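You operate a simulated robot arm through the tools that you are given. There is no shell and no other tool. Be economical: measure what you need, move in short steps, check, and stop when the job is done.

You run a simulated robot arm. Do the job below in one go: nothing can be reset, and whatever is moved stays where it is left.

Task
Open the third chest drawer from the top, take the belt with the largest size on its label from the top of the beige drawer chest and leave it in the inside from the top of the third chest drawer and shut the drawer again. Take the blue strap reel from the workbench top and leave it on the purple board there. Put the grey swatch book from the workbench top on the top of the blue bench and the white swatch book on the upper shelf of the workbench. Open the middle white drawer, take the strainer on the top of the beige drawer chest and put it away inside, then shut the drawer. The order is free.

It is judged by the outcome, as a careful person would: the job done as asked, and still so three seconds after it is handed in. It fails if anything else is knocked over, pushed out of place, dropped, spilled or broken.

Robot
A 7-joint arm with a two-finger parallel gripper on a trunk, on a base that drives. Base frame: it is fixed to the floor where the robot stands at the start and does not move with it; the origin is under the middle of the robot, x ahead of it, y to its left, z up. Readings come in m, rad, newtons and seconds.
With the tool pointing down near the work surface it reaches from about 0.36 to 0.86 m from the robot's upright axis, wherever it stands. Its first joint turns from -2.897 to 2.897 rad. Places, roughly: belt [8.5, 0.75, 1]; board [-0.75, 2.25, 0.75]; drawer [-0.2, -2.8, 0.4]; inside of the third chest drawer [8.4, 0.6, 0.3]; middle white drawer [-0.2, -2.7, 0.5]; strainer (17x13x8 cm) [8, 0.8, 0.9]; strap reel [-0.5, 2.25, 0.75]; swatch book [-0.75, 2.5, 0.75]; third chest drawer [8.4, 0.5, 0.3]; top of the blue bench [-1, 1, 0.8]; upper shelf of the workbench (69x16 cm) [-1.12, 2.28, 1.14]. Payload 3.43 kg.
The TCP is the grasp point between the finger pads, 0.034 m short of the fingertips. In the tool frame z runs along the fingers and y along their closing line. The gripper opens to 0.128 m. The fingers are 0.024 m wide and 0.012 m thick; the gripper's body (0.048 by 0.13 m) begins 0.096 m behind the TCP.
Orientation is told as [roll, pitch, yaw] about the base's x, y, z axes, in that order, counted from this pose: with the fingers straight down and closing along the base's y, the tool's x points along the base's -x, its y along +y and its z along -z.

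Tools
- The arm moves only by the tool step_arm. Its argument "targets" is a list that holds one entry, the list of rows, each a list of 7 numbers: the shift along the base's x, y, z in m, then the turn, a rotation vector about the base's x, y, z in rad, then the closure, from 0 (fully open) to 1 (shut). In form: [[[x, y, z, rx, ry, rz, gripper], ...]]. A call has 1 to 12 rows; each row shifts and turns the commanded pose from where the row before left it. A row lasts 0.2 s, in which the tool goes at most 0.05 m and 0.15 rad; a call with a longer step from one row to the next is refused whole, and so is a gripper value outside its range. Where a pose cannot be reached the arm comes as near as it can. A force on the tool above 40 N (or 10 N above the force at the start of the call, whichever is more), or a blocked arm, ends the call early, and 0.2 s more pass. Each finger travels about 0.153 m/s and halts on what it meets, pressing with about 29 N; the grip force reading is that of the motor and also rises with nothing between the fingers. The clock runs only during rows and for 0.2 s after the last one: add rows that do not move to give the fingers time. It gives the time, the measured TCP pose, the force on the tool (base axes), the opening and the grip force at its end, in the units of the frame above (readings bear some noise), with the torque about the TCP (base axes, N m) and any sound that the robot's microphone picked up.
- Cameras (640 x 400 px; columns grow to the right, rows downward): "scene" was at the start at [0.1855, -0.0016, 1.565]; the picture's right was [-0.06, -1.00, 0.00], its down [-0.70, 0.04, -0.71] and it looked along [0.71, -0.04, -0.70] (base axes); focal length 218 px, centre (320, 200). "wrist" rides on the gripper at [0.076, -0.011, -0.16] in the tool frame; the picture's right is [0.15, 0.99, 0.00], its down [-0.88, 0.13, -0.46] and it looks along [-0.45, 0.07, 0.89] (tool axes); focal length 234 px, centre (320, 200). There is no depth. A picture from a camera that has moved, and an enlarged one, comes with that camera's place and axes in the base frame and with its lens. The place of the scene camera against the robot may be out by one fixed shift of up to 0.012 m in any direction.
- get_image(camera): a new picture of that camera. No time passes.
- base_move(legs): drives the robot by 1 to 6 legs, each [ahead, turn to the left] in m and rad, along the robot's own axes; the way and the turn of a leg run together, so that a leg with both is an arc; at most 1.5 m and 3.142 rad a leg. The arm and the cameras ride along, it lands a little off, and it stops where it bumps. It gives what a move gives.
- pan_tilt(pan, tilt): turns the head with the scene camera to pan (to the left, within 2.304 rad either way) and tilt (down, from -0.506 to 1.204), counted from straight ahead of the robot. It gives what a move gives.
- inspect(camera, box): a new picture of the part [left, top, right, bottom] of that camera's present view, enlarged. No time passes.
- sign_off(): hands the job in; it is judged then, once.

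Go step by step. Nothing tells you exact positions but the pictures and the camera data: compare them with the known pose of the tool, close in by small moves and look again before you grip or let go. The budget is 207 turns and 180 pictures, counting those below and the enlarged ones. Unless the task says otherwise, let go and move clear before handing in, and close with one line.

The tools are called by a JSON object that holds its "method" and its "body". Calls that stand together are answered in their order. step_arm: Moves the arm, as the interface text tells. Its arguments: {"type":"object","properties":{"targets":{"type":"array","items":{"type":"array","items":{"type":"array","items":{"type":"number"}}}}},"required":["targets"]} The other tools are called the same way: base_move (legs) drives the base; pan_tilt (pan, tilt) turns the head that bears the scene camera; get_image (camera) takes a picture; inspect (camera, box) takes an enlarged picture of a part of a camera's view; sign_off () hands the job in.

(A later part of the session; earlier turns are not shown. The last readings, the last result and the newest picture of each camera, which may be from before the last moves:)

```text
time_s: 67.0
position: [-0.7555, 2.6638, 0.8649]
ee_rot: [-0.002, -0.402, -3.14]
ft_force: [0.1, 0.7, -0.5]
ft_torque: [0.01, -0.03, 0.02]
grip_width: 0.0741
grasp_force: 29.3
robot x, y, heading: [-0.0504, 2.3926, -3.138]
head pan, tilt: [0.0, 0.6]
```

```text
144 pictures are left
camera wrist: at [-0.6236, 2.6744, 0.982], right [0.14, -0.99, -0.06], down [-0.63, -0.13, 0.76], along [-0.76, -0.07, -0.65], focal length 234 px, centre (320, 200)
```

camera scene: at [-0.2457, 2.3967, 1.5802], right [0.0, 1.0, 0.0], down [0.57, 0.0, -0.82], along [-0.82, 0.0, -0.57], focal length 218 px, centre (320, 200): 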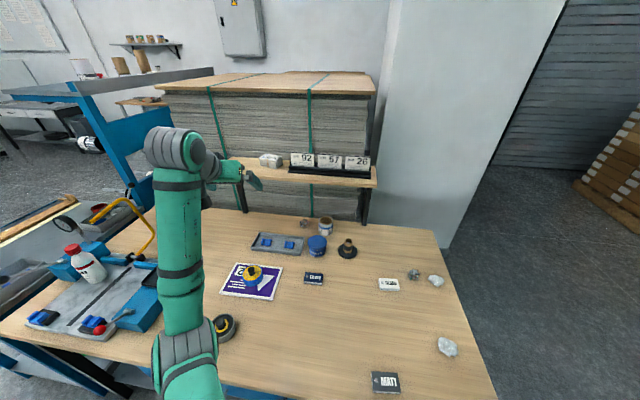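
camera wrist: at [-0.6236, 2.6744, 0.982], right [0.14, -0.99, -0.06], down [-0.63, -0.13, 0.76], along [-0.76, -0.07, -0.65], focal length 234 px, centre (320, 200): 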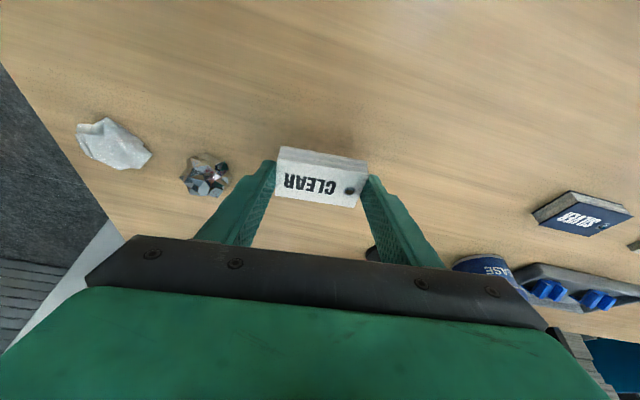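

The book is held. I lift it high, shifting toward the shelf's left end.

{"method": "step_arm", "body": {"targets": [[[0, 0, 0.02, 0, 0, 0, 1], [0, -0.01, 0.03, 0, 0, 0, 1], [0, -0.02, 0.033, 0, 0, 0, 1], [0, -0.02, 0.033, 0, 0, 0, 1], [0, -0.02, 0.033, 0, 0, 0, 1], [0, -0.02, 0.033, 0, 0, 0, 1], [0, -0.02, 0.033, 0, 0, 0, 1], [0, -0.025, 0.033, 0, 0, 0, 1], [0, -0.025, 0.033, 0, 0, 0, 1], [0, -0.03, 0.033, 0, 0, 0, 1], [0, -0.03, 0.033, 0, 0, 0, 1], [0, -0.03, 0.02, 0, 0, 0, 1]]]}}

{"method": "base_move", "body": {"legs": [[0.14, 0.0]]}}

{"method": "step_arm", "body": {"targets": [[[0, -0.035, 0, 0, 0, 0, 1], [0, -0.035, 0, 0, 0, 0, 1], [0, -0.035, 0, 0, 0, 0, 1], [0, -0.035, 0, 0, 0, 0, 1], [0, -0.035, 0, 0, 0, 0, 1], [0, -0.035, 0, 0, 0, 0, 1], [0, -0.035, 0, 0, 0, 0, 1], [0, -0.035, 0, 0, 0, 0, 1], [0, -0.035, 0, 0, 0, 0, 1], [0, -0.03, 0, 0, 0, 0, 1], [0, 0, 0, 0, 0, 0, 1]]]}}

{"method": "get_image", "body": {"camera": "wrist"}}

{"method": "get_image", "body": {"camera": "scene"}}

```text
time_s: 69.7
position: [-0.7578, 2.4156, 1.2332]
ee_rot: [-0.002, -0.397, -3.142]
ft_force: [-1.6, 0.0, -0.9]
ft_torque: [-0.01, -0.07, 0.01]
grip_width: 0.0736
grasp_force: 29.1
robot x, y, heading: [-0.0531, 2.3949, -3.138]
head pan, tilt: [0.0, 0.6]
```

```text
time_s: 71.0
position: [-0.9006, 2.4175, 1.234]
ee_rot: [-0.002, -0.401, 3.141]
ft_force: [-0.4, -0.4, -0.2]
ft_torque: [0.02, 0.0, -0.02]
grip_width: 0.0733
grasp_force: 28.9
robot x, y, heading: [-0.1919, 2.3951, 3.139]
head pan, tilt: [0.0, 0.6]
```

```text
time_s: 73.4
position: [-0.8985, 2.073, 1.234]
ee_rot: [-0.001, -0.399, 3.14]
ft_force: [-1.0, -0.4, 0.0]
ft_torque: [0.01, -0.01, 0.0]
grip_width: 0.0733
grasp_force: 28.9
robot x, y, heading: [-0.1941, 2.395, 3.144]
head pan, tilt: [0.0, 0.6]
```

```text
143 pictures are left
camera wrist: at [-0.766, 2.0826, 1.3514], right [0.13, -0.99, -0.06], down [-0.63, -0.13, 0.76], along [-0.76, -0.06, -0.64], focal length 234 px, centre (320, 200)
```

wrist: 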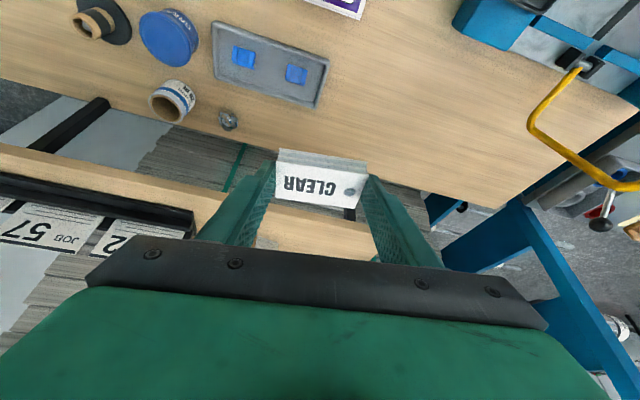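

```text
142 pictures are left
camera scene: at [-0.3886, 2.3974, 1.5802], right [0.0, 1.0, 0.0], down [0.56, 0.0, -0.83], along [-0.83, 0.0, -0.56], focal length 218 px, centre (320, 200)
```

scene: 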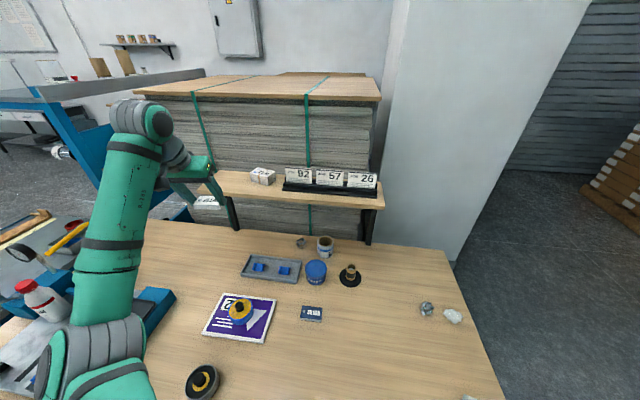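

The book is held steady near the shelf. I move to y≈2.03 and in over the shelf, keeping height, then measure shelf edges.

{"method": "step_arm", "body": {"targets": [[[-0.02, -0.02, 0, 0, 0, 0, 1], [-0.025, -0.02, 0, 0, 0, 0, 1], [-0.03, 0, 0, 0, 0, 0, 1], [-0.03, 0, 0, 0, 0, 0, 1], [-0.025, 0, 0, 0, 0, 0, 1], [0, 0, 0, 0, 0, 0, 1]]]}}

{"method": "get_image", "body": {"camera": "wrist"}}

{"method": "inspect", "body": {"camera": "scene", "box": [130, 130, 290, 240]}}

```text
time_s: 74.8
position: [-1.0299, 2.0321, 1.2339]
ee_rot: [0.0, -0.4, 3.141]
ft_force: [-0.9, 0.4, -0.6]
ft_torque: [0.04, -0.01, 0.03]
grip_width: 0.073
grasp_force: 29.2
robot x, y, heading: [-0.1928, 2.3965, 3.139]
head pan, tilt: [0.0, 0.6]
```

```text
141 pictures are left
camera wrist: at [-0.8982, 2.0429, 1.351], right [0.13, -0.99, -0.06], down [-0.63, -0.13, 0.76], along [-0.76, -0.06, -0.64], focal length 234 px, centre (320, 200)
```

wrist: 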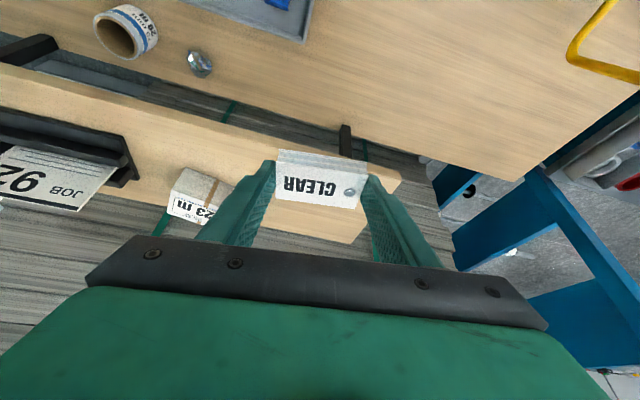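

```text
3.64 times, centred on (210, 185) of scene
camera zoom: at [-0.3886, 2.3974, 1.5802], right [0.0, 1.0, 0.0], down [0.56, 0.0, -0.83], along [-0.83, 0.0, -0.56], focal length 792 px, centre (720, 254)
```

zoom: 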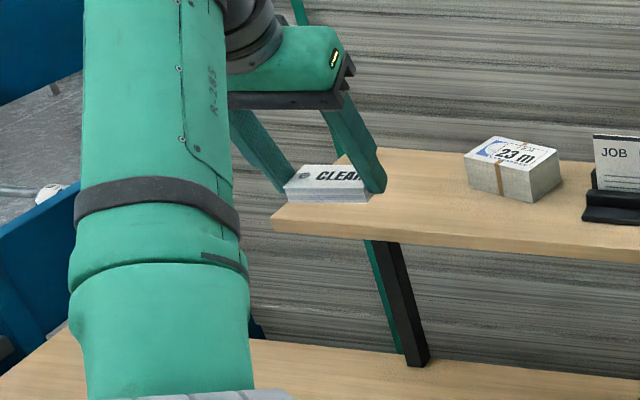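

The shelf is slightly skewed: at y≈2.03 its top spans x≈-1.075…-1.235, z≈1.145, just out of reach from here. I retract the arm and reposition the base about 0.3 m to the left.

{"method": "step_arm", "body": {"targets": [[[0.03, 0, 0, 0, 0, 0, 1], [0.035, 0, 0, 0, 0, 0, 1], [0.035, 0, 0, 0, 0, 0, 1], [0.035, 0.02, 0, 0, 0, 0, 1], [0.035, 0.03, 0, 0, 0, 0, 1], [0.02, 0.035, 0, 0, 0, 0, 1], [0, 0.035, 0, 0, 0, 0, 1], [0, 0.035, 0, 0, 0, 0, 1], [0, 0.035, 0, 0, 0, 0, 1], [0, 0.035, 0, 0, 0, 0, 1], [0, 0.035, 0, 0, 0, 0, 1], [0, 0, 0, 0, 0, 0, 1]]]}}

{"method": "base_move", "body": {"legs": [[-0.4, 0], [0, 0.7], [0.5, 0], [0, -0.7]]}}

{"method": "get_image", "body": {"camera": "scene"}}

```text
time_s: 77.4
position: [-0.8414, 2.2934, 1.2341]
ee_rot: [-0.002, -0.4, 3.141]
ft_force: [-0.4, 0.1, -0.4]
ft_torque: [-0.01, -0.05, -0.02]
grip_width: 0.0731
grasp_force: 28.6
robot x, y, heading: [-0.1971, 2.3961, 3.137]
head pan, tilt: [0.0, 0.6]
```

```text
time_s: 86.7
position: [-0.8214, 1.9633, 1.2348]
ee_rot: [-0.001, -0.399, -3.137]
ft_force: [0.2, 0.4, -0.5]
ft_torque: [-0.03, -0.03, -0.01]
grip_width: 0.073
grasp_force: 29.2
robot x, y, heading: [-0.1731, 2.0709, -3.138]
head pan, tilt: [0.0, 0.6]
```

```text
139 pictures are left
camera scene: at [-0.3695, 2.071, 1.5802], right [0.0, 1.0, 0.0], down [0.56, 0.0, -0.83], along [-0.83, 0.0, -0.56], focal length 218 px, centre (320, 200)
```

scene: 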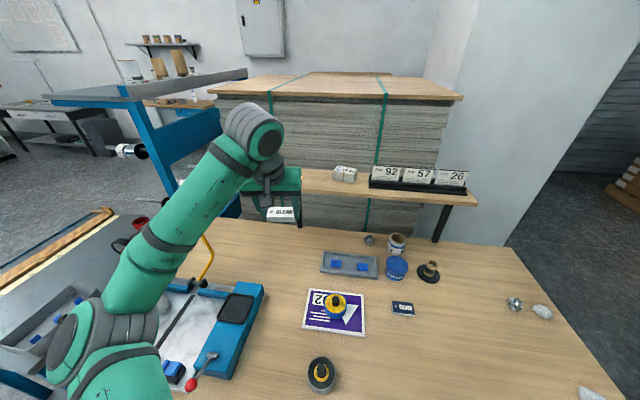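

Now well aligned laterally. I extend over the shelf.

{"method": "step_arm", "body": {"targets": [[[-0.03, 0.02, 0, 0, 0, 0, 1], [-0.035, 0.02, 0, 0, 0, 0, 1], [-0.035, 0.02, 0, 0, 0, 0, 1], [-0.035, 0.007, 0, 0, 0, 0, 1], [-0.035, 0, 0, 0, 0, 0, 1], [-0.035, 0, 0, 0, 0, 0, 1], [-0.035, 0, -0.01, 0, 0, 0, 1], [-0.035, 0, -0.01, 0, 0, 0, 1], [-0.03, 0, -0.005, 0, 0, 0, 1], [0, 0, 0, 0, 0, 0, 1]]]}}

{"method": "get_image", "body": {"camera": "wrist"}}

{"method": "inspect", "body": {"camera": "scene", "box": [220, 130, 400, 250]}}

```text
time_s: 88.8
position: [-1.1273, 2.0309, 1.2087]
ee_rot: [0.0, -0.4, -3.138]
ft_force: [-0.3, 0.4, -0.6]
ft_torque: [-0.01, 0.0, 0.02]
grip_width: 0.0731
grasp_force: 29.0
robot x, y, heading: [-0.1759, 2.0695, -3.141]
head pan, tilt: [0.0, 0.6]
```

```text
138 pictures are left
camera wrist: at [-0.9957, 2.0419, 1.3248], right [0.14, -0.99, -0.06], down [-0.63, -0.13, 0.76], along [-0.76, -0.07, -0.64], focal length 234 px, centre (320, 200)
```

wrist: 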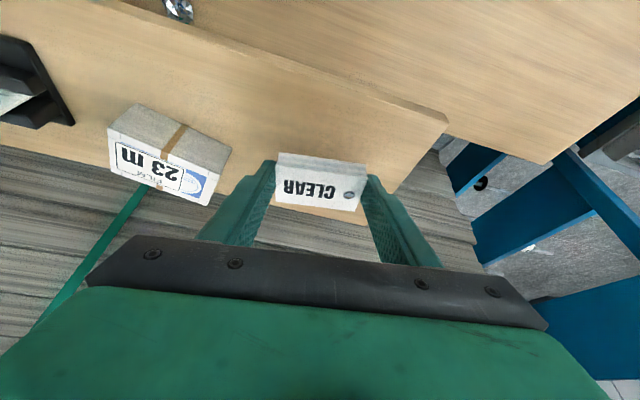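

```text
3.33 times, centred on (310, 190) of scene
camera zoom: at [-0.3696, 2.0711, 1.5802], right [0.0, 1.0, 0.0], down [0.56, 0.0, -0.83], along [-0.83, 0.0, -0.56], focal length 726 px, centre (353, 233)
```

zoom: 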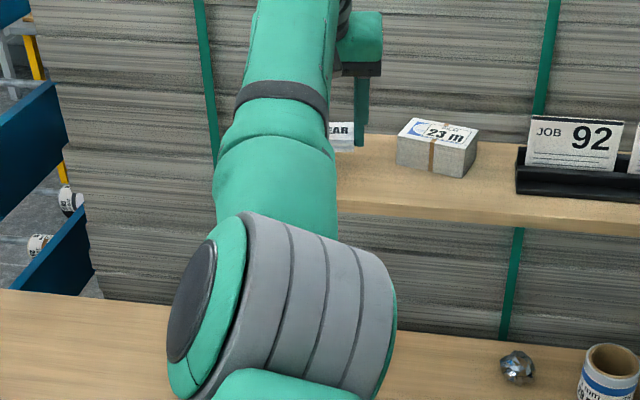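

Book is above the shelf's free left part. Lower it gently to contact.

{"method": "step_arm", "body": {"targets": [[[0, 0, -0.012, 0, 0, 0, 1], [0, 0, -0.004, 0, 0, 0, 1], [0, 0, -0.002, 0, 0, 0, 1], [0, 0, -0.002, 0, 0, 0, 1], [0, 0, -0.002, 0, 0, 0, 1]]]}}

{"method": "get_image", "body": {"camera": "wrist"}}

```text
time_s: 90.0
position: [-1.1261, 2.0297, 1.1866]
ee_rot: [-0.002, -0.399, -3.136]
ft_force: [0.0, 0.7, -1.0]
ft_torque: [0.01, -0.04, 0.0]
grip_width: 0.0729
grasp_force: 29.0
robot x, y, heading: [-0.1761, 2.0669, -3.142]
head pan, tilt: [0.0, 0.6]
```

```text
136 pictures are left
camera wrist: at [-0.9946, 2.0414, 1.3035], right [0.14, -0.99, -0.06], down [-0.63, -0.13, 0.76], along [-0.76, -0.07, -0.65], focal length 234 px, centre (320, 200)
```

wrist: 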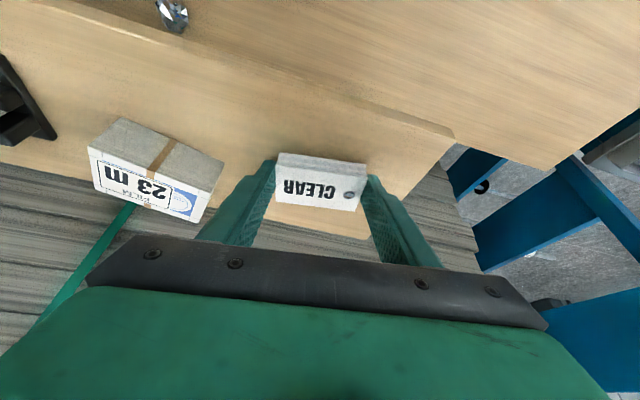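

{"method": "step_arm", "body": {"targets": [[[0, 0, -0.002, 0, 0, 0, 1], [0, 0, -0.002, 0, 0, 0, 1]]]}}

{"method": "step_arm", "body": {"targets": [[[0, 0, -0.002, 0, 0, 0, 1], [0, 0, -0.002, 0, 0, 0, 1]]]}}

{"method": "get_image", "body": {"camera": "wrist"}}

```text
time_s: 90.7
position: [-1.1268, 2.0299, 1.1816]
ee_rot: [-0.003, -0.4, -3.136]
ft_force: [1.2, 0.1, -0.5]
ft_torque: [-0.01, -0.03, 0.02]
grip_width: 0.0731
grasp_force: 29.3
robot x, y, heading: [-0.1752, 2.0673, -3.138]
head pan, tilt: [0.0, 0.6]
```

```text
time_s: 91.2
position: [-1.1261, 2.0303, 1.1791]
ee_rot: [-0.002, -0.399, -3.138]
ft_force: [0.2, -0.8, -0.2]
ft_torque: [0.0, -0.01, 0.03]
grip_width: 0.0732
grasp_force: 29.0
robot x, y, heading: [-0.1782, 2.0721, -3.137]
head pan, tilt: [0.0, 0.6]
```

```text
135 pictures are left
camera wrist: at [-0.9944, 2.041, 1.2957], right [0.14, -0.99, -0.06], down [-0.63, -0.13, 0.76], along [-0.76, -0.07, -0.64], focal length 234 px, centre (320, 200)
```

wrist: 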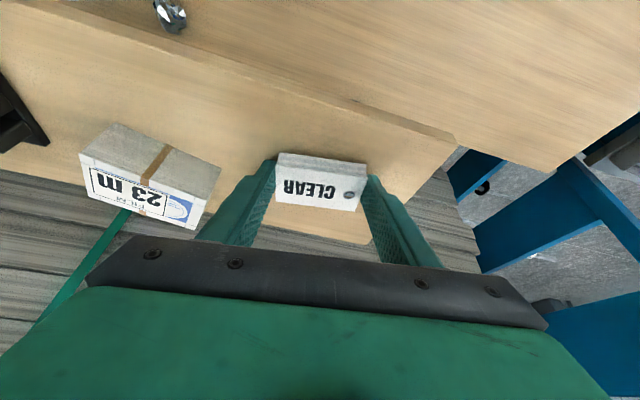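

{"method": "step_arm", "body": {"targets": [[[0, 0, -0.002, 0, 0, 0, 1], [0, 0, -0.002, 0, 0, 0, 1]]]}}

{"method": "step_arm", "body": {"targets": [[[0, 0, -0.002, 0, 0, 0, 1], [0, 0, -0.002, 0, 0, 0, 1]]]}}

{"method": "step_arm", "body": {"targets": [[[0, 0, -0.001, 0, 0, 0, 1], [0, 0, -0.001, 0, 0, 0, 1]]]}}

{"method": "inspect", "body": {"camera": "wrist", "box": [200, 100, 480, 270]}}

```text
time_s: 91.8
position: [-1.1274, 2.0291, 1.1773]
ee_rot: [-0.004, -0.401, -3.136]
ft_force: [1.8, -1.4, 5.3]
ft_torque: [-0.31, -0.1, 0.16]
grip_width: 0.0728
grasp_force: 29.5
robot x, y, heading: [-0.1812, 2.0721, -3.139]
head pan, tilt: [0.0, 0.6]
```

```text
time_s: 92.5
position: [-1.1267, 2.0308, 1.1759]
ee_rot: [-0.001, -0.407, -3.137]
ft_force: [2.9, -2.9, 33.8]
ft_torque: [-0.45, -0.01, 0.31]
grip_width: 0.073
grasp_force: 29.3
robot x, y, heading: [-0.1737, 2.0692, -3.143]
head pan, tilt: [0.0, 0.6]
```

```text
time_s: 92.9
position: [-1.1279, 2.0306, 1.1743]
ee_rot: [0.0, -0.412, -3.138]
ft_force: [-0.6, -0.6, 6.5]
ft_torque: [-0.25, 0.0, -0.08]
grip_width: 0.0731
grasp_force: 28.9
robot x, y, heading: [-0.174, 2.0681, -3.144]
head pan, tilt: [0.0, 0.6]
stopped in row 2: the force on the tool passed its limit at 44 N (the readings are from after the stop); the commanded pose is now the measured one
```

```text
2.29 times, centred on (340, 185) of wrist
camera zoom: at [-0.9947, 2.0416, 1.2914], right [0.14, -0.99, -0.06], down [-0.62, -0.13, 0.77], along [-0.77, -0.07, -0.64], focal length 535 px, centre (274, 234)
```

zoom: 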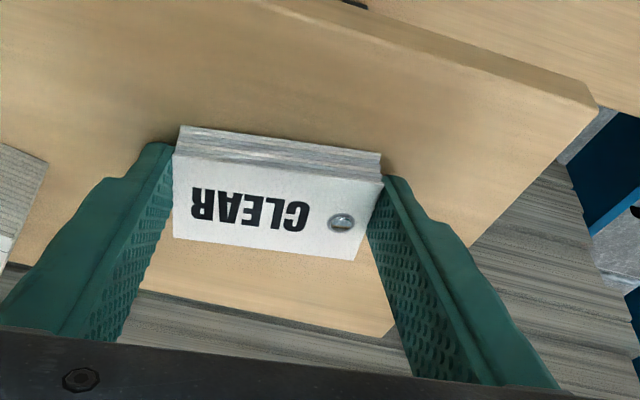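

The book rests on the shelf. Release slightly, rise, and back out.

{"method": "step_arm", "body": {"targets": [[[0, 0, 0.001, 0, 0, 0, 0.8], [0, 0, 0, 0, 0, 0, 0.3], [0, 0, 0, 0, 0, 0, 0.26], [0, 0, 0, 0, 0, 0, 0.26], [0.01, 0, 0.02, 0, 0, 0, 0.26], [0.02, 0, 0.04, 0, 0, 0, 0.26], [0.03, 0, 0.03, 0, 0, 0, 0.26], [0.045, 0, 0, 0, 0, 0, 0.26], [0.045, 0, 0, 0, 0, 0, 0.26], [0.045, 0, 0, 0, 0, 0, 0]]]}}

{"method": "get_image", "body": {"camera": "wrist"}}

{"method": "inspect", "body": {"camera": "scene", "box": [220, 130, 400, 250]}}

```text
time_s: 95.1
position: [-0.9338, 2.0317, 1.2664]
ee_rot: [0.0, -0.407, -3.138]
ft_force: [0.2, 0.5, 0.4]
ft_torque: [-0.12, 0.01, 0.0]
grip_width: 0.1281
grasp_force: 0.1
robot x, y, heading: [-0.1737, 2.0678, -3.141]
head pan, tilt: [0.0, 0.6]
```

```text
133 pictures are left
camera wrist: at [-0.8008, 2.0435, 1.3823], right [0.14, -0.99, -0.06], down [-0.63, -0.13, 0.77], along [-0.77, -0.07, -0.64], focal length 234 px, centre (320, 200)
```

wrist: 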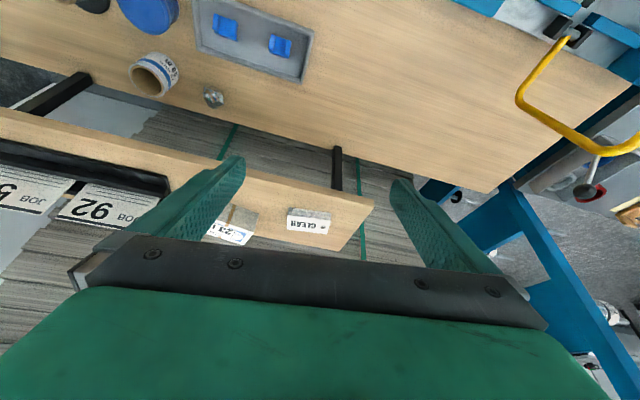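

```text
3.33 times, centred on (310, 190) of scene
camera zoom: at [-0.3698, 2.0714, 1.5802], right [0.0, 1.0, 0.0], down [0.57, 0.0, -0.82], along [-0.82, 0.0, -0.57], focal length 726 px, centre (353, 233)
```

zoom: 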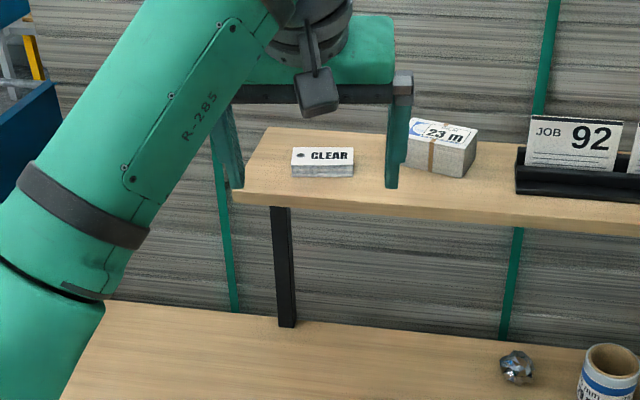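

The CLEAR book lies flat on the shelf. Next the grey MATT book near (-0.455, 2.574): back off 0.2 m and swing the arm over there with the tool upright.

{"method": "base_move", "body": {"legs": [[-0.2, 0]]}}

{"method": "step_arm", "body": {"targets": [[[0, 0.02, -0.03, 0, -0.1, 0, 0], [0, 0.03, -0.03, 0, -0.1, 0, 0], [0, 0.035, -0.03, 0, -0.1, 0, 0], [0.01, 0.035, -0.03, 0, -0.1, 0, 0], [0.02, 0.035, -0.025, 0, 0, 0, 0], [0.025, 0.035, -0.02, 0, 0, 0, 0], [0.025, 0.035, -0.02, 0, 0, 0, 0], [0.025, 0.035, -0.02, 0, 0, 0, 0], [0.025, 0.035, -0.02, 0, 0, 0, 0], [0.025, 0.035, -0.02, 0, 0, 0, 0], [0.025, 0.035, -0.02, 0, 0, 0, 0], [0.025, 0.035, -0.02, 0, 0, 0, 0]]]}}

{"method": "get_image", "body": {"camera": "wrist"}}

```text
time_s: 96.7
position: [-0.7339, 2.0313, 1.2668]
ee_rot: [0.0, -0.41, -3.137]
ft_force: [0.0, -0.2, 0.5]
ft_torque: [0.0, -0.03, 0.01]
grip_width: 0.1278
grasp_force: 0.1
robot x, y, heading: [0.0254, 2.0678, -3.14]
head pan, tilt: [0.0, 0.6]
```

```text
time_s: 99.3
position: [-0.529, 2.4325, 0.9822]
ee_rot: [0.003, -0.008, -3.137]
ft_force: [-1.4, -1.2, 0.7]
ft_torque: [0.08, -0.04, 0.0]
grip_width: 0.1278
grasp_force: 0.0
robot x, y, heading: [0.0267, 2.0664, -3.142]
head pan, tilt: [0.0, 0.6]
```

```text
131 pictures are left
camera wrist: at [-0.4514, 2.4438, 1.1404], right [0.15, -0.99, 0.0], down [-0.88, -0.13, 0.46], along [-0.46, -0.07, -0.89], focal length 234 px, centre (320, 200)
```

wrist: 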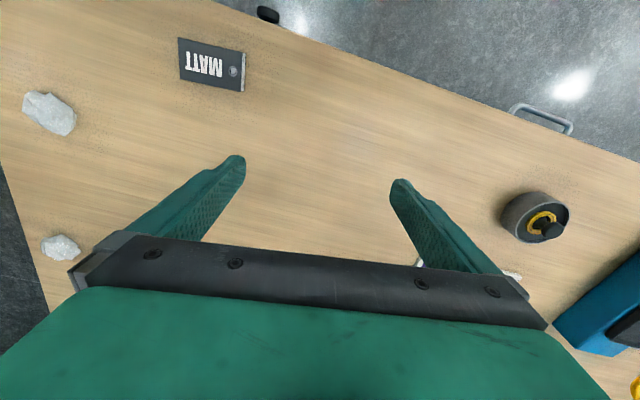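

MATT at (-0.457, 2.573), aligned with y. I go over it and descend.

{"method": "step_arm", "body": {"targets": [[[0.018, 0.035, -0.02, 0, 0, 0, 0.22], [0.018, 0.035, -0.02, 0, 0, 0, 0.22], [0.018, 0.035, -0.02, 0, 0, 0, 0.22], [0.018, 0.035, -0.03, 0, 0, 0, 0.22], [0, 0, -0.025, 0, 0, 0, 0.22]]]}}

{"method": "get_image", "body": {"camera": "wrist"}}

```text
time_s: 100.5
position: [-0.4567, 2.5712, 0.8679]
ee_rot: [0.0, -0.009, -3.137]
ft_force: [-0.3, -1.0, -0.4]
ft_torque: [0.02, -0.03, -0.01]
grip_width: 0.0998
grasp_force: 0.1
robot x, y, heading: [0.0244, 2.072, -3.137]
head pan, tilt: [0.0, 0.6]
```

```text
130 pictures are left
camera wrist: at [-0.3791, 2.5828, 1.0254], right [0.15, -0.99, 0.0], down [-0.88, -0.13, 0.46], along [-0.46, -0.07, -0.89], focal length 234 px, centre (320, 200)
```

wrist: 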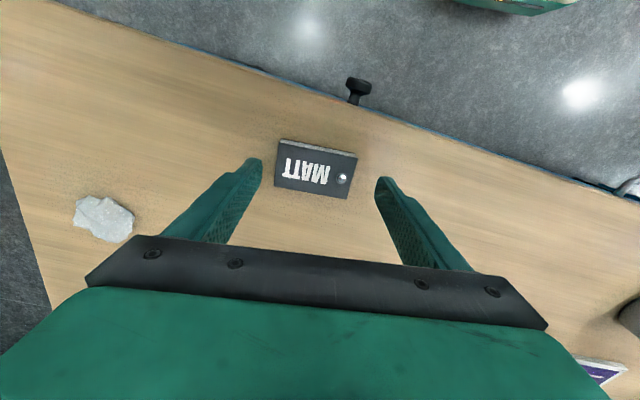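

{"method": "step_arm", "body": {"targets": [[[0.002, 0.003, -0.02, 0, 0, 0, 0.22], [0, 0, -0.009, 0, 0, 0, 0.22], [0, 0, 0, 0, 0, 0, 0.22], [0, 0, 0, 0, 0, 0, 0.6], [0, 0, 0, 0, 0, 0, 1], [0, 0, 0, 0, 0, 0, 1], [0, 0, 0, 0, 0, 0, 1], [0, 0, 0.003, 0, 0, 0, 1], [0, 0, 0.005, 0, 0, 0, 1], [0, 0, 0.01, 0, 0, 0, 1], [0, 0, 0.015, 0, 0, 0, 1]]]}}

{"method": "get_image", "body": {"camera": "wrist"}}

```text
time_s: 102.9
position: [-0.455, 2.5741, 0.8703]
ee_rot: [0.004, -0.008, -3.136]
ft_force: [-0.3, -0.1, -0.9]
ft_torque: [-0.02, 0.02, -0.01]
grip_width: 0.0736
grasp_force: 28.9
robot x, y, heading: [0.029, 2.0702, -3.138]
head pan, tilt: [0.0, 0.6]
```

```text
129 pictures are left
camera wrist: at [-0.3774, 2.5857, 1.0297], right [0.15, -0.99, 0.0], down [-0.88, -0.13, 0.46], along [-0.46, -0.07, -0.89], focal length 234 px, centre (320, 200)
```

wrist: 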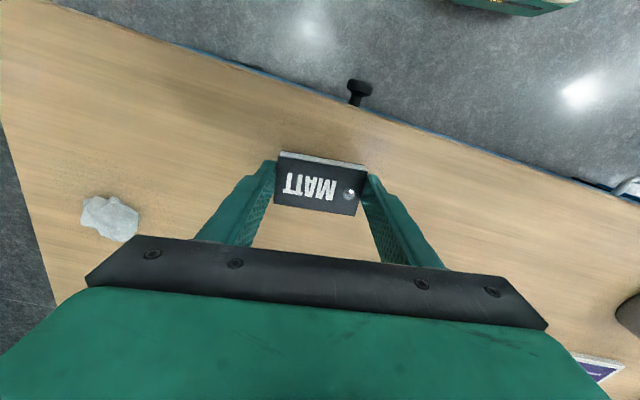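

MATT is held. I lift it and bring it in front of the robot at z≈1.0 for transport.

{"method": "step_arm", "body": {"targets": [[[0, 0, 0.02, 0, 0, 0, 1], [-0.01, -0.01, 0.03, 0, 0, 0, 1], [-0.02, -0.03, 0.03, 0, 0, 0, 1], [-0.022, -0.04, 0.02, 0, 0, 0, 1], [-0.022, -0.04, 0.02, 0, 0, 0, 1], [-0.022, -0.04, 0.015, 0, 0, 0, 1], [-0.022, -0.04, 0.015, 0, 0, 0, 1], [-0.022, -0.04, 0, 0, 0, 0, 1], [-0.022, -0.04, 0, 0, 0, 0, 1], [-0.022, -0.04, 0, 0, 0, 0, 1], [-0.022, -0.04, 0, 0, 0, 0, 1], [-0.022, -0.04, 0, 0, 0, 0, 1]]]}}

{"method": "step_arm", "body": {"targets": [[[-0.02, -0.04, 0, 0, 0, 0, 1], [-0.01, -0.04, 0, 0, 0, 0, 1], [0, -0.03, 0, 0, 0, 0, 1]]]}}

{"method": "base_move", "body": {"legs": [[-0.1, 0], [0, 1.57], [1.05, 0]]}}

{"method": "pan_tilt", "body": {"pan": -1.2, "tilt": 0.8}}

{"method": "get_image", "body": {"camera": "scene"}}

```text
time_s: 105.5
position: [-0.6836, 2.1749, 1.0215]
ee_rot: [0.002, -0.008, -3.139]
ft_force: [0.7, 0.0, -0.7]
ft_torque: [-0.04, -0.04, -0.01]
grip_width: 0.0732
grasp_force: 29.1
robot x, y, heading: [0.0244, 2.0697, -3.137]
head pan, tilt: [0.0, 0.6]
```

```text
time_s: 106.3
position: [-0.7123, 2.0631, 1.0205]
ee_rot: [0.003, -0.009, -3.137]
ft_force: [0.0, 1.5, -0.3]
ft_torque: [-0.03, -0.03, 0.01]
grip_width: 0.0733
grasp_force: 29.0
robot x, y, heading: [0.0244, 2.0666, -3.136]
head pan, tilt: [0.0, 0.6]
```

```text
time_s: 116.7
position: [0.0704, 0.2934, 1.0208]
ee_rot: [0.002, -0.008, -1.6]
ft_force: [-0.5, 0.2, -0.4]
ft_torque: [-0.02, 0.0, -0.02]
grip_width: 0.0733
grasp_force: 29.1
robot x, y, heading: [0.0918, 1.0312, -1.603]
head pan, tilt: [0.0, 0.6]
```

```text
time_s: 118.1
position: [0.0698, 0.2935, 1.021]
ee_rot: [0.0, -0.009, -1.6]
ft_force: [-0.3, -0.3, -0.8]
ft_torque: [0.0, -0.03, 0.03]
grip_width: 0.073
grasp_force: 28.9
robot x, y, heading: [0.0904, 1.0311, -1.602]
head pan, tilt: [-1.201, 0.799]
```

```text
128 pictures are left
camera scene: at [0.0109, 0.9022, 1.5634], right [-0.33, 0.94, 0.0], down [0.68, 0.24, -0.7], along [-0.66, -0.23, -0.72], focal length 218 px, centre (320, 200)
```

scene: 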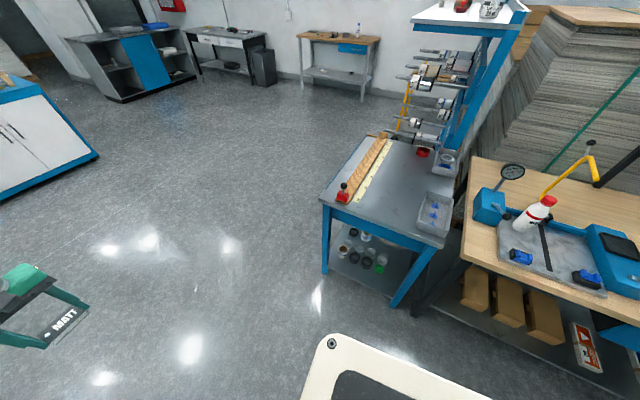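

The blue bench's grey top spans x≈-1.29…-0.65, y≈0.67…1.22, with free space around (-0.77, 0.985). I turn to face it and go a bit closer.

{"method": "base_move", "body": {"legs": [[0, -1.54], [0.12, 0]]}}

{"method": "pan_tilt", "body": {"pan": 0, "tilt": 0.9}}

{"method": "get_image", "body": {"camera": "scene"}}

{"method": "get_image", "body": {"camera": "wrist"}}

```text
time_s: 123.5
position: [-0.7664, 1.0204, 1.0212]
ee_rot: [0.002, -0.008, -3.13]
ft_force: [-0.3, -0.2, -0.5]
ft_torque: [0.02, 0.01, -0.01]
grip_width: 0.0731
grasp_force: 29.1
robot x, y, heading: [-0.0272, 1.0303, -3.129]
head pan, tilt: [-1.201, 0.799]
```

```text
time_s: 124.9
position: [-0.7663, 1.0216, 1.0193]
ee_rot: [0.003, -0.009, -3.132]
ft_force: [0.3, 0.1, 0.9]
ft_torque: [-0.02, -0.01, -0.01]
grip_width: 0.073
grasp_force: 28.8
robot x, y, heading: [-0.031, 1.0318, -3.129]
head pan, tilt: [0.0, 0.901]
```

```text
127 pictures are left
camera scene: at [-0.2101, 1.0313, 1.5554], right [-0.01, 1.0, 0.0], down [0.78, 0.01, -0.62], along [-0.62, 0.0, -0.78], focal length 218 px, centre (320, 200)
```

scene: 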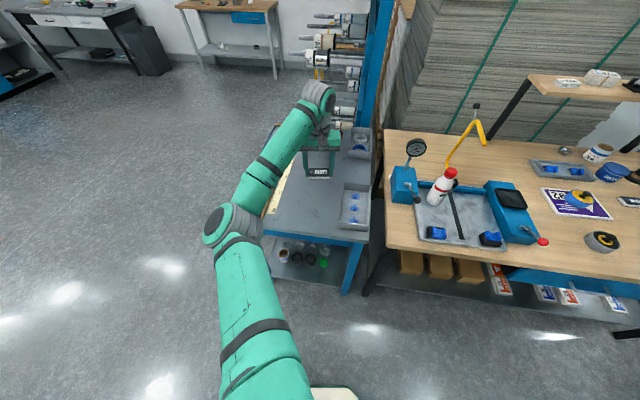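

```text
126 pictures are left
camera wrist: at [-0.6888, 1.0319, 1.179], right [0.16, -0.99, 0.0], down [-0.88, -0.14, 0.46], along [-0.46, -0.07, -0.89], focal length 234 px, centre (320, 200)
```

wrist: 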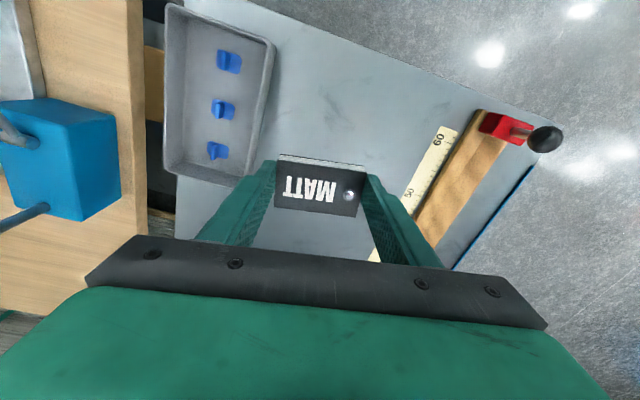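

Free space lies between the tray and the ruler; I shift 0.045 m toward the ruler and lower.

{"method": "step_arm", "body": {"targets": [[[0, -0.022, 0, 0, 0, 0, 1], [0, -0.022, 0, 0, 0, 0, 1], [0, 0, -0.035, 0, 0, 0, 1], [0, 0, -0.035, 0, 0, 0, 1], [0, 0, -0.035, 0, 0, 0, 1], [0, 0, -0.03, 0, 0, 0, 1], [0, 0, 0, 0, 0, 0, 1]]]}}

{"method": "get_image", "body": {"camera": "wrist"}}

{"method": "inspect", "body": {"camera": "scene", "box": [250, 100, 390, 250]}}

```text
time_s: 126.5
position: [-0.7649, 0.9749, 0.8838]
ee_rot: [0.002, -0.008, -3.131]
ft_force: [-0.2, 0.6, -1.0]
ft_torque: [0.03, 0.01, 0.0]
grip_width: 0.073
grasp_force: 29.0
robot x, y, heading: [-0.0289, 1.0303, -3.134]
head pan, tilt: [0.0, 0.901]
```

```text
125 pictures are left
camera wrist: at [-0.6873, 0.9873, 1.044], right [0.16, -0.99, 0.0], down [-0.88, -0.14, 0.46], along [-0.46, -0.07, -0.89], focal length 234 px, centre (320, 200)
```

wrist: 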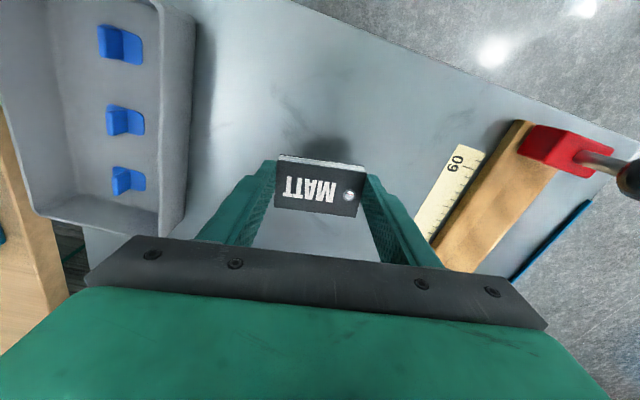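

```text
2.67 times, centred on (320, 175) of scene
camera zoom: at [-0.2101, 1.0312, 1.5554], right [-0.01, 1.0, 0.0], down [0.78, 0.01, -0.62], along [-0.62, -0.01, -0.78], focal length 581 px, centre (320, 267)
```

zoom: 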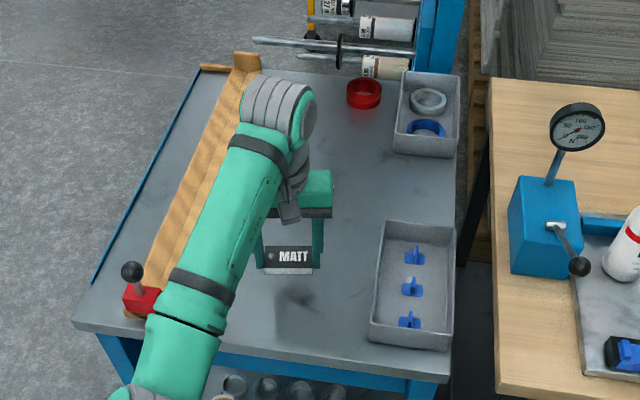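

{"method": "step_arm", "body": {"targets": [[[0, 0, -0.015, 0, 0, 0, 1], [0, 0, -0.01, 0, 0, 0, 1], [0, 0, -0.005, 0, 0, 0, 1], [0, 0, -0.004, 0, 0, 0, 1]]]}}

{"method": "get_image", "body": {"camera": "wrist"}}

```text
time_s: 127.5
position: [-0.7673, 0.9752, 0.8505]
ee_rot: [0.001, -0.008, -3.131]
ft_force: [0.8, 0.3, -0.7]
ft_torque: [0.01, 0.0, -0.01]
grip_width: 0.0729
grasp_force: 29.1
robot x, y, heading: [-0.028, 1.0312, -3.133]
head pan, tilt: [0.0, 0.901]
```

```text
123 pictures are left
camera wrist: at [-0.6885, 0.9875, 1.0097], right [0.16, -0.99, 0.0], down [-0.88, -0.14, 0.46], along [-0.46, -0.07, -0.89], focal length 234 px, centre (320, 200)
```

wrist: 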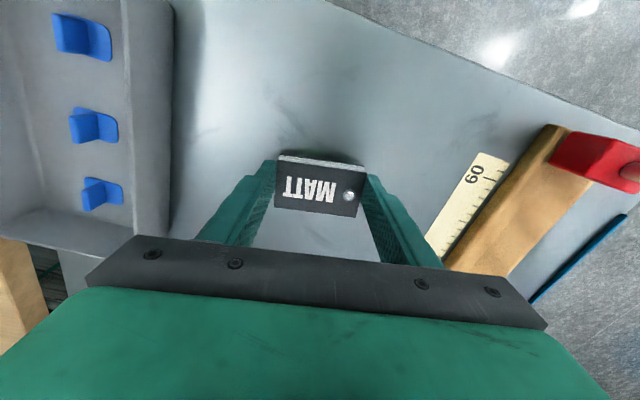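

{"method": "step_arm", "body": {"targets": [[[0, 0, -0.004, 0, 0, 0, 1], [0, 0, -0.003, 0, 0, 0, 1], [0, 0, -0.002, 0, 0, 0, 1]]]}}

{"method": "step_arm", "body": {"targets": [[[0, 0, -0.002, 0, 0, 0, 1], [0, 0, -0.002, 0, 0, 0, 1]]]}}

{"method": "step_arm", "body": {"targets": [[[0, 0, -0.002, 0, 0, 0, 1], [0, 0, -0.002, 0, 0, 0, 1]]]}}

{"method": "get_image", "body": {"camera": "wrist"}}

```text
time_s: 128.3
position: [-0.7652, 0.9753, 0.8435]
ee_rot: [0.002, -0.009, -3.131]
ft_force: [-0.9, 0.6, 0.0]
ft_torque: [0.01, 0.0, 0.04]
grip_width: 0.073
grasp_force: 28.8
robot x, y, heading: [-0.0243, 1.0288, -3.133]
head pan, tilt: [0.0, 0.901]
```

```text
time_s: 128.9
position: [-0.7657, 0.9752, 0.8392]
ee_rot: [0.003, -0.009, -3.13]
ft_force: [-0.1, -0.4, -0.5]
ft_torque: [-0.02, 0.0, -0.01]
grip_width: 0.073
grasp_force: 29.5
robot x, y, heading: [-0.0259, 1.0293, -3.13]
head pan, tilt: [0.0, 0.901]
```

```text
time_s: 129.5
position: [-0.7657, 0.9756, 0.8373]
ee_rot: [0.002, -0.013, -3.132]
ft_force: [6.7, 2.6, 24.4]
ft_torque: [0.25, -0.33, -0.05]
grip_width: 0.073
grasp_force: 29.1
robot x, y, heading: [-0.0264, 1.0318, -3.133]
head pan, tilt: [0.0, 0.901]
```

```text
122 pictures are left
camera wrist: at [-0.6881, 0.9876, 0.9956], right [0.16, -0.99, 0.0], down [-0.87, -0.14, 0.47], along [-0.46, -0.07, -0.88], focal length 234 px, centre (320, 200)
```

wrist: 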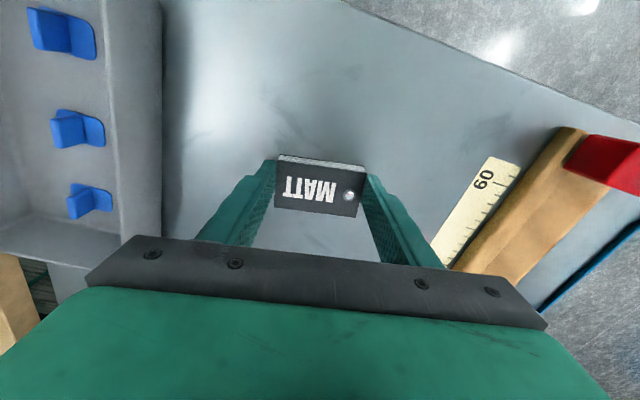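

Contact made at bench height 0.80. Release and rise.

{"method": "step_arm", "body": {"targets": [[[0, 0, 0.002, 0, 0, 0, 0.8], [0, 0, 0, 0, 0, 0, 0.3], [0, 0, 0, 0, 0, 0, 0.2], [0, 0, 0, 0, 0, 0, 0.2], [0, 0, 0.03, 0, 0, 0, 0.2], [0, 0, 0.04, 0, 0, 0, 0.2], [0, 0, 0.04, 0, 0, 0, 0.2], [0, 0, 0.04, 0, 0, 0, 0.2], [0, 0, 0.03, 0, 0, 0, 0]]]}}

{"method": "get_image", "body": {"camera": "wrist"}}

```text
time_s: 131.5
position: [-0.7665, 0.976, 1.0168]
ee_rot: [0.001, -0.008, -3.131]
ft_force: [0.1, -0.9, -0.2]
ft_torque: [0.0, 0.02, -0.01]
grip_width: 0.1281
grasp_force: 0.1
robot x, y, heading: [-0.0277, 1.0281, -3.131]
head pan, tilt: [0.0, 0.901]
```

```text
121 pictures are left
camera wrist: at [-0.6881, 0.9879, 1.1752], right [0.16, -0.99, 0.0], down [-0.88, -0.14, 0.46], along [-0.46, -0.07, -0.89], focal length 234 px, centre (320, 200)
```

wrist: 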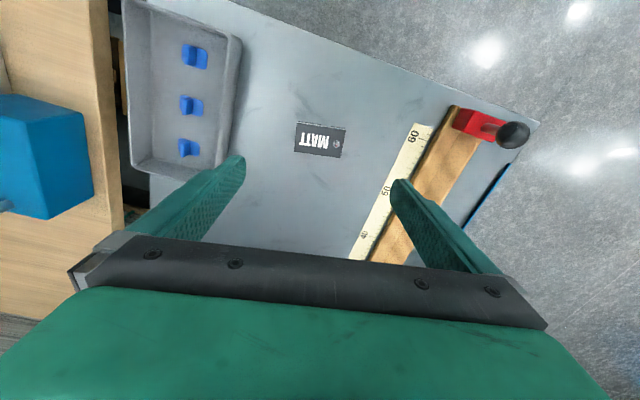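

Grey book done. Now I'll open the middle white drawer first (so the strainer can go straight in later); drive toward the white cabinet.

{"method": "base_move", "body": {"legs": [[0, 1.5], [1.4, 0], [1.0, 0]]}}

{"method": "pan_tilt", "body": {"pan": 0, "tilt": 0.65}}

{"method": "get_image", "body": {"camera": "scene"}}

{"method": "get_image", "body": {"camera": "wrist"}}

```text
time_s: 147.4
position: [-0.1533, -2.0863, 1.0173]
ee_rot: [0.003, -0.009, -1.625]
ft_force: [-0.1, -0.1, -0.2]
ft_torque: [0.0, -0.01, -0.02]
grip_width: 0.1283
grasp_force: 0.1
robot x, y, heading: [-0.1599, -1.3479, -1.626]
head pan, tilt: [0.0, 0.901]
```

```text
time_s: 148.2
position: [-0.1523, -2.0864, 1.0182]
ee_rot: [0.003, -0.009, -1.627]
ft_force: [-0.8, -0.2, 1.0]
ft_torque: [0.0, 0.0, 0.0]
grip_width: 0.1282
grasp_force: 0.0
robot x, y, heading: [-0.1567, -1.3488, -1.626]
head pan, tilt: [0.0, 0.649]
```

```text
120 pictures are left
camera scene: at [-0.1696, -1.536, 1.5759], right [-1.0, 0.06, 0.0], down [0.03, 0.6, -0.8], along [-0.04, -0.79, -0.61], focal length 218 px, centre (320, 200)
```

scene: 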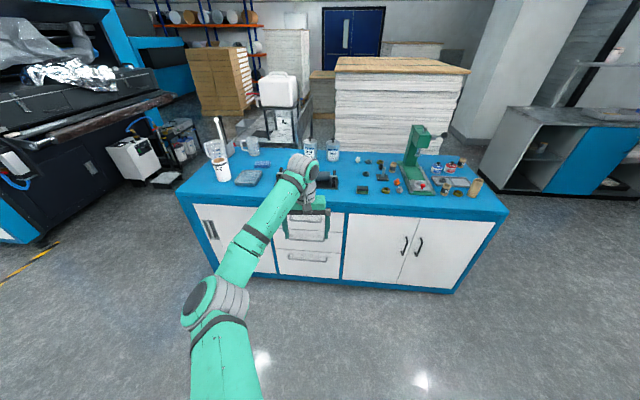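

```text
119 pictures are left
camera wrist: at [-0.159, -2.0086, 1.1753], right [1.0, 0.09, 0.0], down [0.08, -0.88, 0.46], along [0.04, -0.46, -0.89], focal length 234 px, centre (320, 200)
```

wrist: 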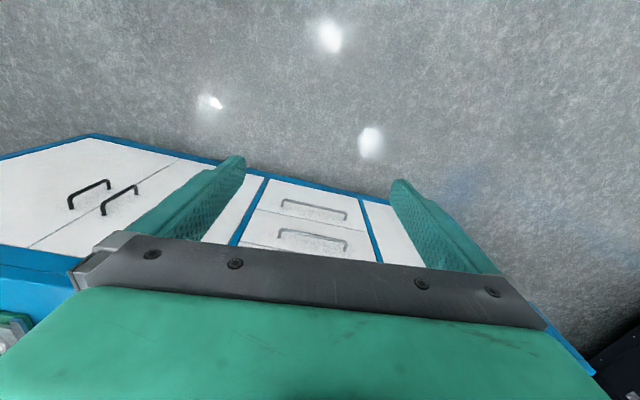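

Three drawers with bar handles in the cabinet's middle. I zoom in for measuring.

{"method": "inspect", "body": {"camera": "scene", "box": [250, 190, 370, 290]}}

{"method": "inspect", "body": {"camera": "wrist", "box": [220, 160, 420, 270]}}

```text
4.00 times, centred on (310, 240) of scene
camera zoom: at [-0.1696, -1.536, 1.5759], right [-1.0, 0.06, 0.0], down [0.03, 0.6, -0.8], along [-0.04, -0.79, -0.61], focal length 872 px, centre (360, 40)
```

zoom: 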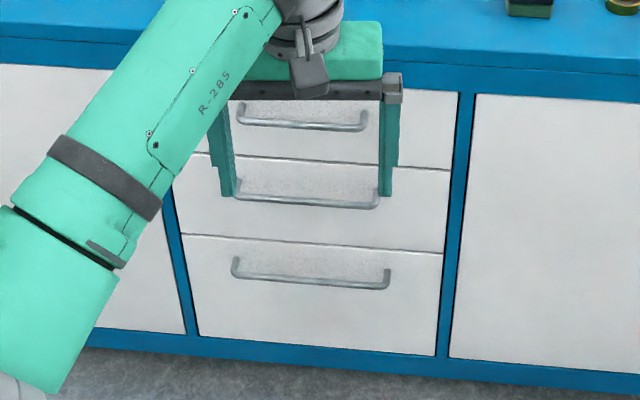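

```text
3.20 times, centred on (320, 215) of wrist
camera zoom: at [-0.159, -2.0086, 1.1753], right [1.0, 0.09, 0.0], down [0.08, -0.88, 0.46], along [0.04, -0.46, -0.89], focal length 749 px, centre (320, 152)
```

zoom: 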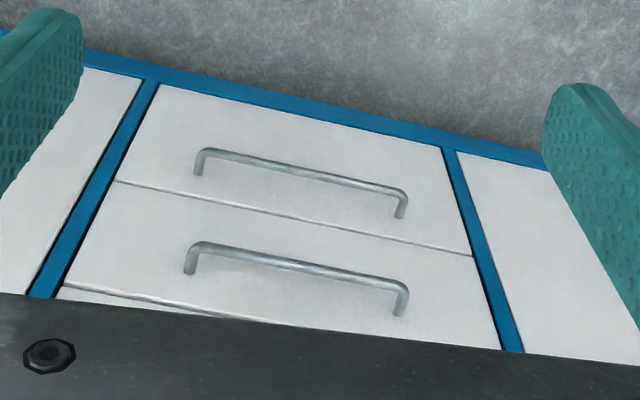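

Middle handle bar triangulates to centre (-0.136, -2.456, 0.556), normal (0.16, 0.99). I tilt the tool to point forward and lower it here in free space.

{"method": "step_arm", "body": {"targets": [[[0, 0, -0.035, -0.1307, 0.0072, 0, 0], [0, 0, -0.035, -0.1307, 0.0072, 0, 0], [0, 0, -0.035, -0.1307, 0.0072, 0, 0], [0, 0, -0.035, -0.1307, 0.0072, 0, 0], [0, 0, -0.035, -0.1307, 0.0072, 0, 0], [0, 0, -0.035, -0.1307, 0.0072, 0, 0], [0, 0, -0.035, -0.1307, 0.0072, 0, 0], [0, 0, -0.035, -0.1307, 0.0072, 0, 0], [0, 0, -0.035, -0.1307, 0.0072, 0, 0], [0, 0, -0.035, -0.1307, 0.0072, 0, 0], [0, 0, -0.035, -0.1307, 0.0072, 0, 0], [0, 0, -0.035, -0.1307, 0.0072, 0, 0]]]}}

{"method": "step_arm", "body": {"targets": [[[0, 0, 0, 0.0072, 0.1307, 0, 0], [0, 0, 0, 0.0072, 0.1307, 0, 0], [0, 0, 0, 0.0072, 0.1307, 0, 0], [0, 0, 0, 0.0072, 0.1307, 0, 0], [0, 0, 0, 0.0072, 0.1307, 0, 0], [0, 0, 0, 0.0072, 0.1307, 0, 0], [0, 0, 0, 0.0072, 0.1307, 0, 0], [0, 0, 0, 0.0072, 0.1307, 0, 0], [0, 0, 0, 0.0072, 0.1307, 0, 0], [0, 0, 0, 0.0072, 0.1307, 0, 0], [0, 0, 0, 0.0072, 0.1307, 0, 0], [0, 0, 0, 0.0072, 0.1307, 0, 0]]]}}

{"method": "get_image", "body": {"camera": "wrist"}}

{"method": "get_image", "body": {"camera": "scene"}}

```text
time_s: 150.8
position: [-0.1482, -2.0881, 0.5973]
ee_rot: [3.05, -1.56, 1.608]
ft_force: [-0.1, -0.5, 0.1]
ft_torque: [-0.07, -0.02, 0.07]
grip_width: 0.128
grasp_force: 0.2
robot x, y, heading: [-0.1596, -1.3485, -1.628]
head pan, tilt: [0.0, 0.649]
```

```text
time_s: 153.3
position: [-0.1513, -2.0877, 0.5977]
ee_rot: [-1.567, 0.002, -0.045]
ft_force: [-0.1, 0.6, 0.0]
ft_torque: [-0.03, -0.01, 0.01]
grip_width: 0.1281
grasp_force: 0.0
robot x, y, heading: [-0.158, -1.3462, -1.629]
head pan, tilt: [0.0, 0.649]
```

```text
116 pictures are left
camera wrist: at [-0.2191, -1.9239, 0.608], right [-0.15, 0.01, -0.99], down [0.9, 0.42, -0.13], along [0.41, -0.91, -0.07], focal length 234 px, centre (320, 200)
```

wrist: 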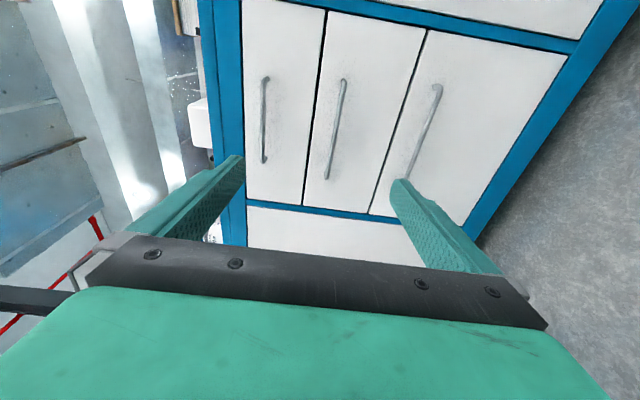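

```text
115 pictures are left
camera scene: at [-0.1698, -1.5361, 1.576], right [-1.0, 0.06, 0.0], down [0.04, 0.6, -0.8], along [-0.05, -0.8, -0.6], focal length 218 px, centre (320, 200)
```

scene: 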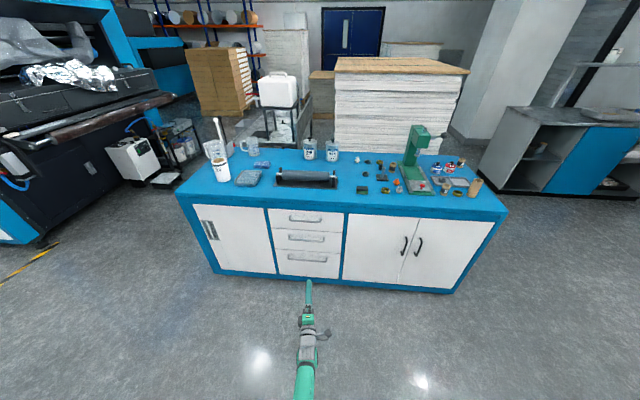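

The close-up confirms the middle handle at about (-0.138, -2.456, 0.559). I place the base square in front of it.

{"method": "base_move", "body": {"legs": [[0, 0.56], [0.31, 0], [0, -0.663]]}}

{"method": "get_image", "body": {"camera": "wrist"}}

{"method": "inspect", "body": {"camera": "scene", "box": [240, 200, 400, 300]}}

```text
time_s: 159.2
position: [-0.0649, -2.3546, 0.5985]
ee_rot: [-1.569, -0.001, -0.132]
ft_force: [0.6, 0.3, -0.4]
ft_torque: [0.04, 0.02, 0.02]
grip_width: 0.1281
grasp_force: 0.1
robot x, y, heading: [-0.0058, -1.6194, -1.717]
head pan, tilt: [0.0, 0.649]
```

```text
114 pictures are left
camera wrist: at [-0.1183, -2.1871, 0.6079], right [-0.14, 0.02, -0.99], down [0.93, 0.34, -0.13], along [0.33, -0.94, -0.07], focal length 234 px, centre (320, 200)
```

wrist: 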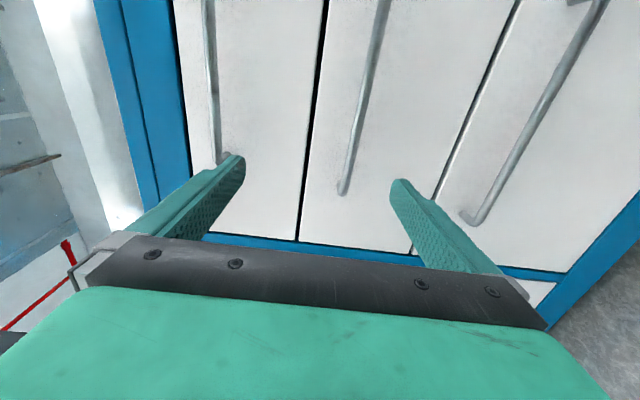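

```text
4.00 times, centred on (320, 250) of scene
camera zoom: at [-0.0359, -1.8051, 1.576], right [-0.99, 0.14, 0.0], down [0.09, 0.6, -0.8], along [-0.12, -0.79, -0.6], focal length 872 px, centre (320, 0)
```

zoom: 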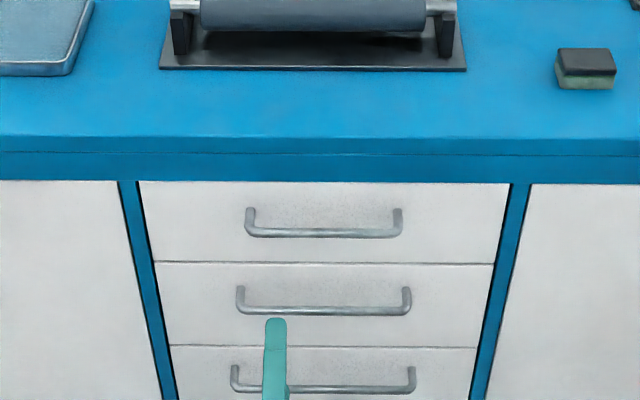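

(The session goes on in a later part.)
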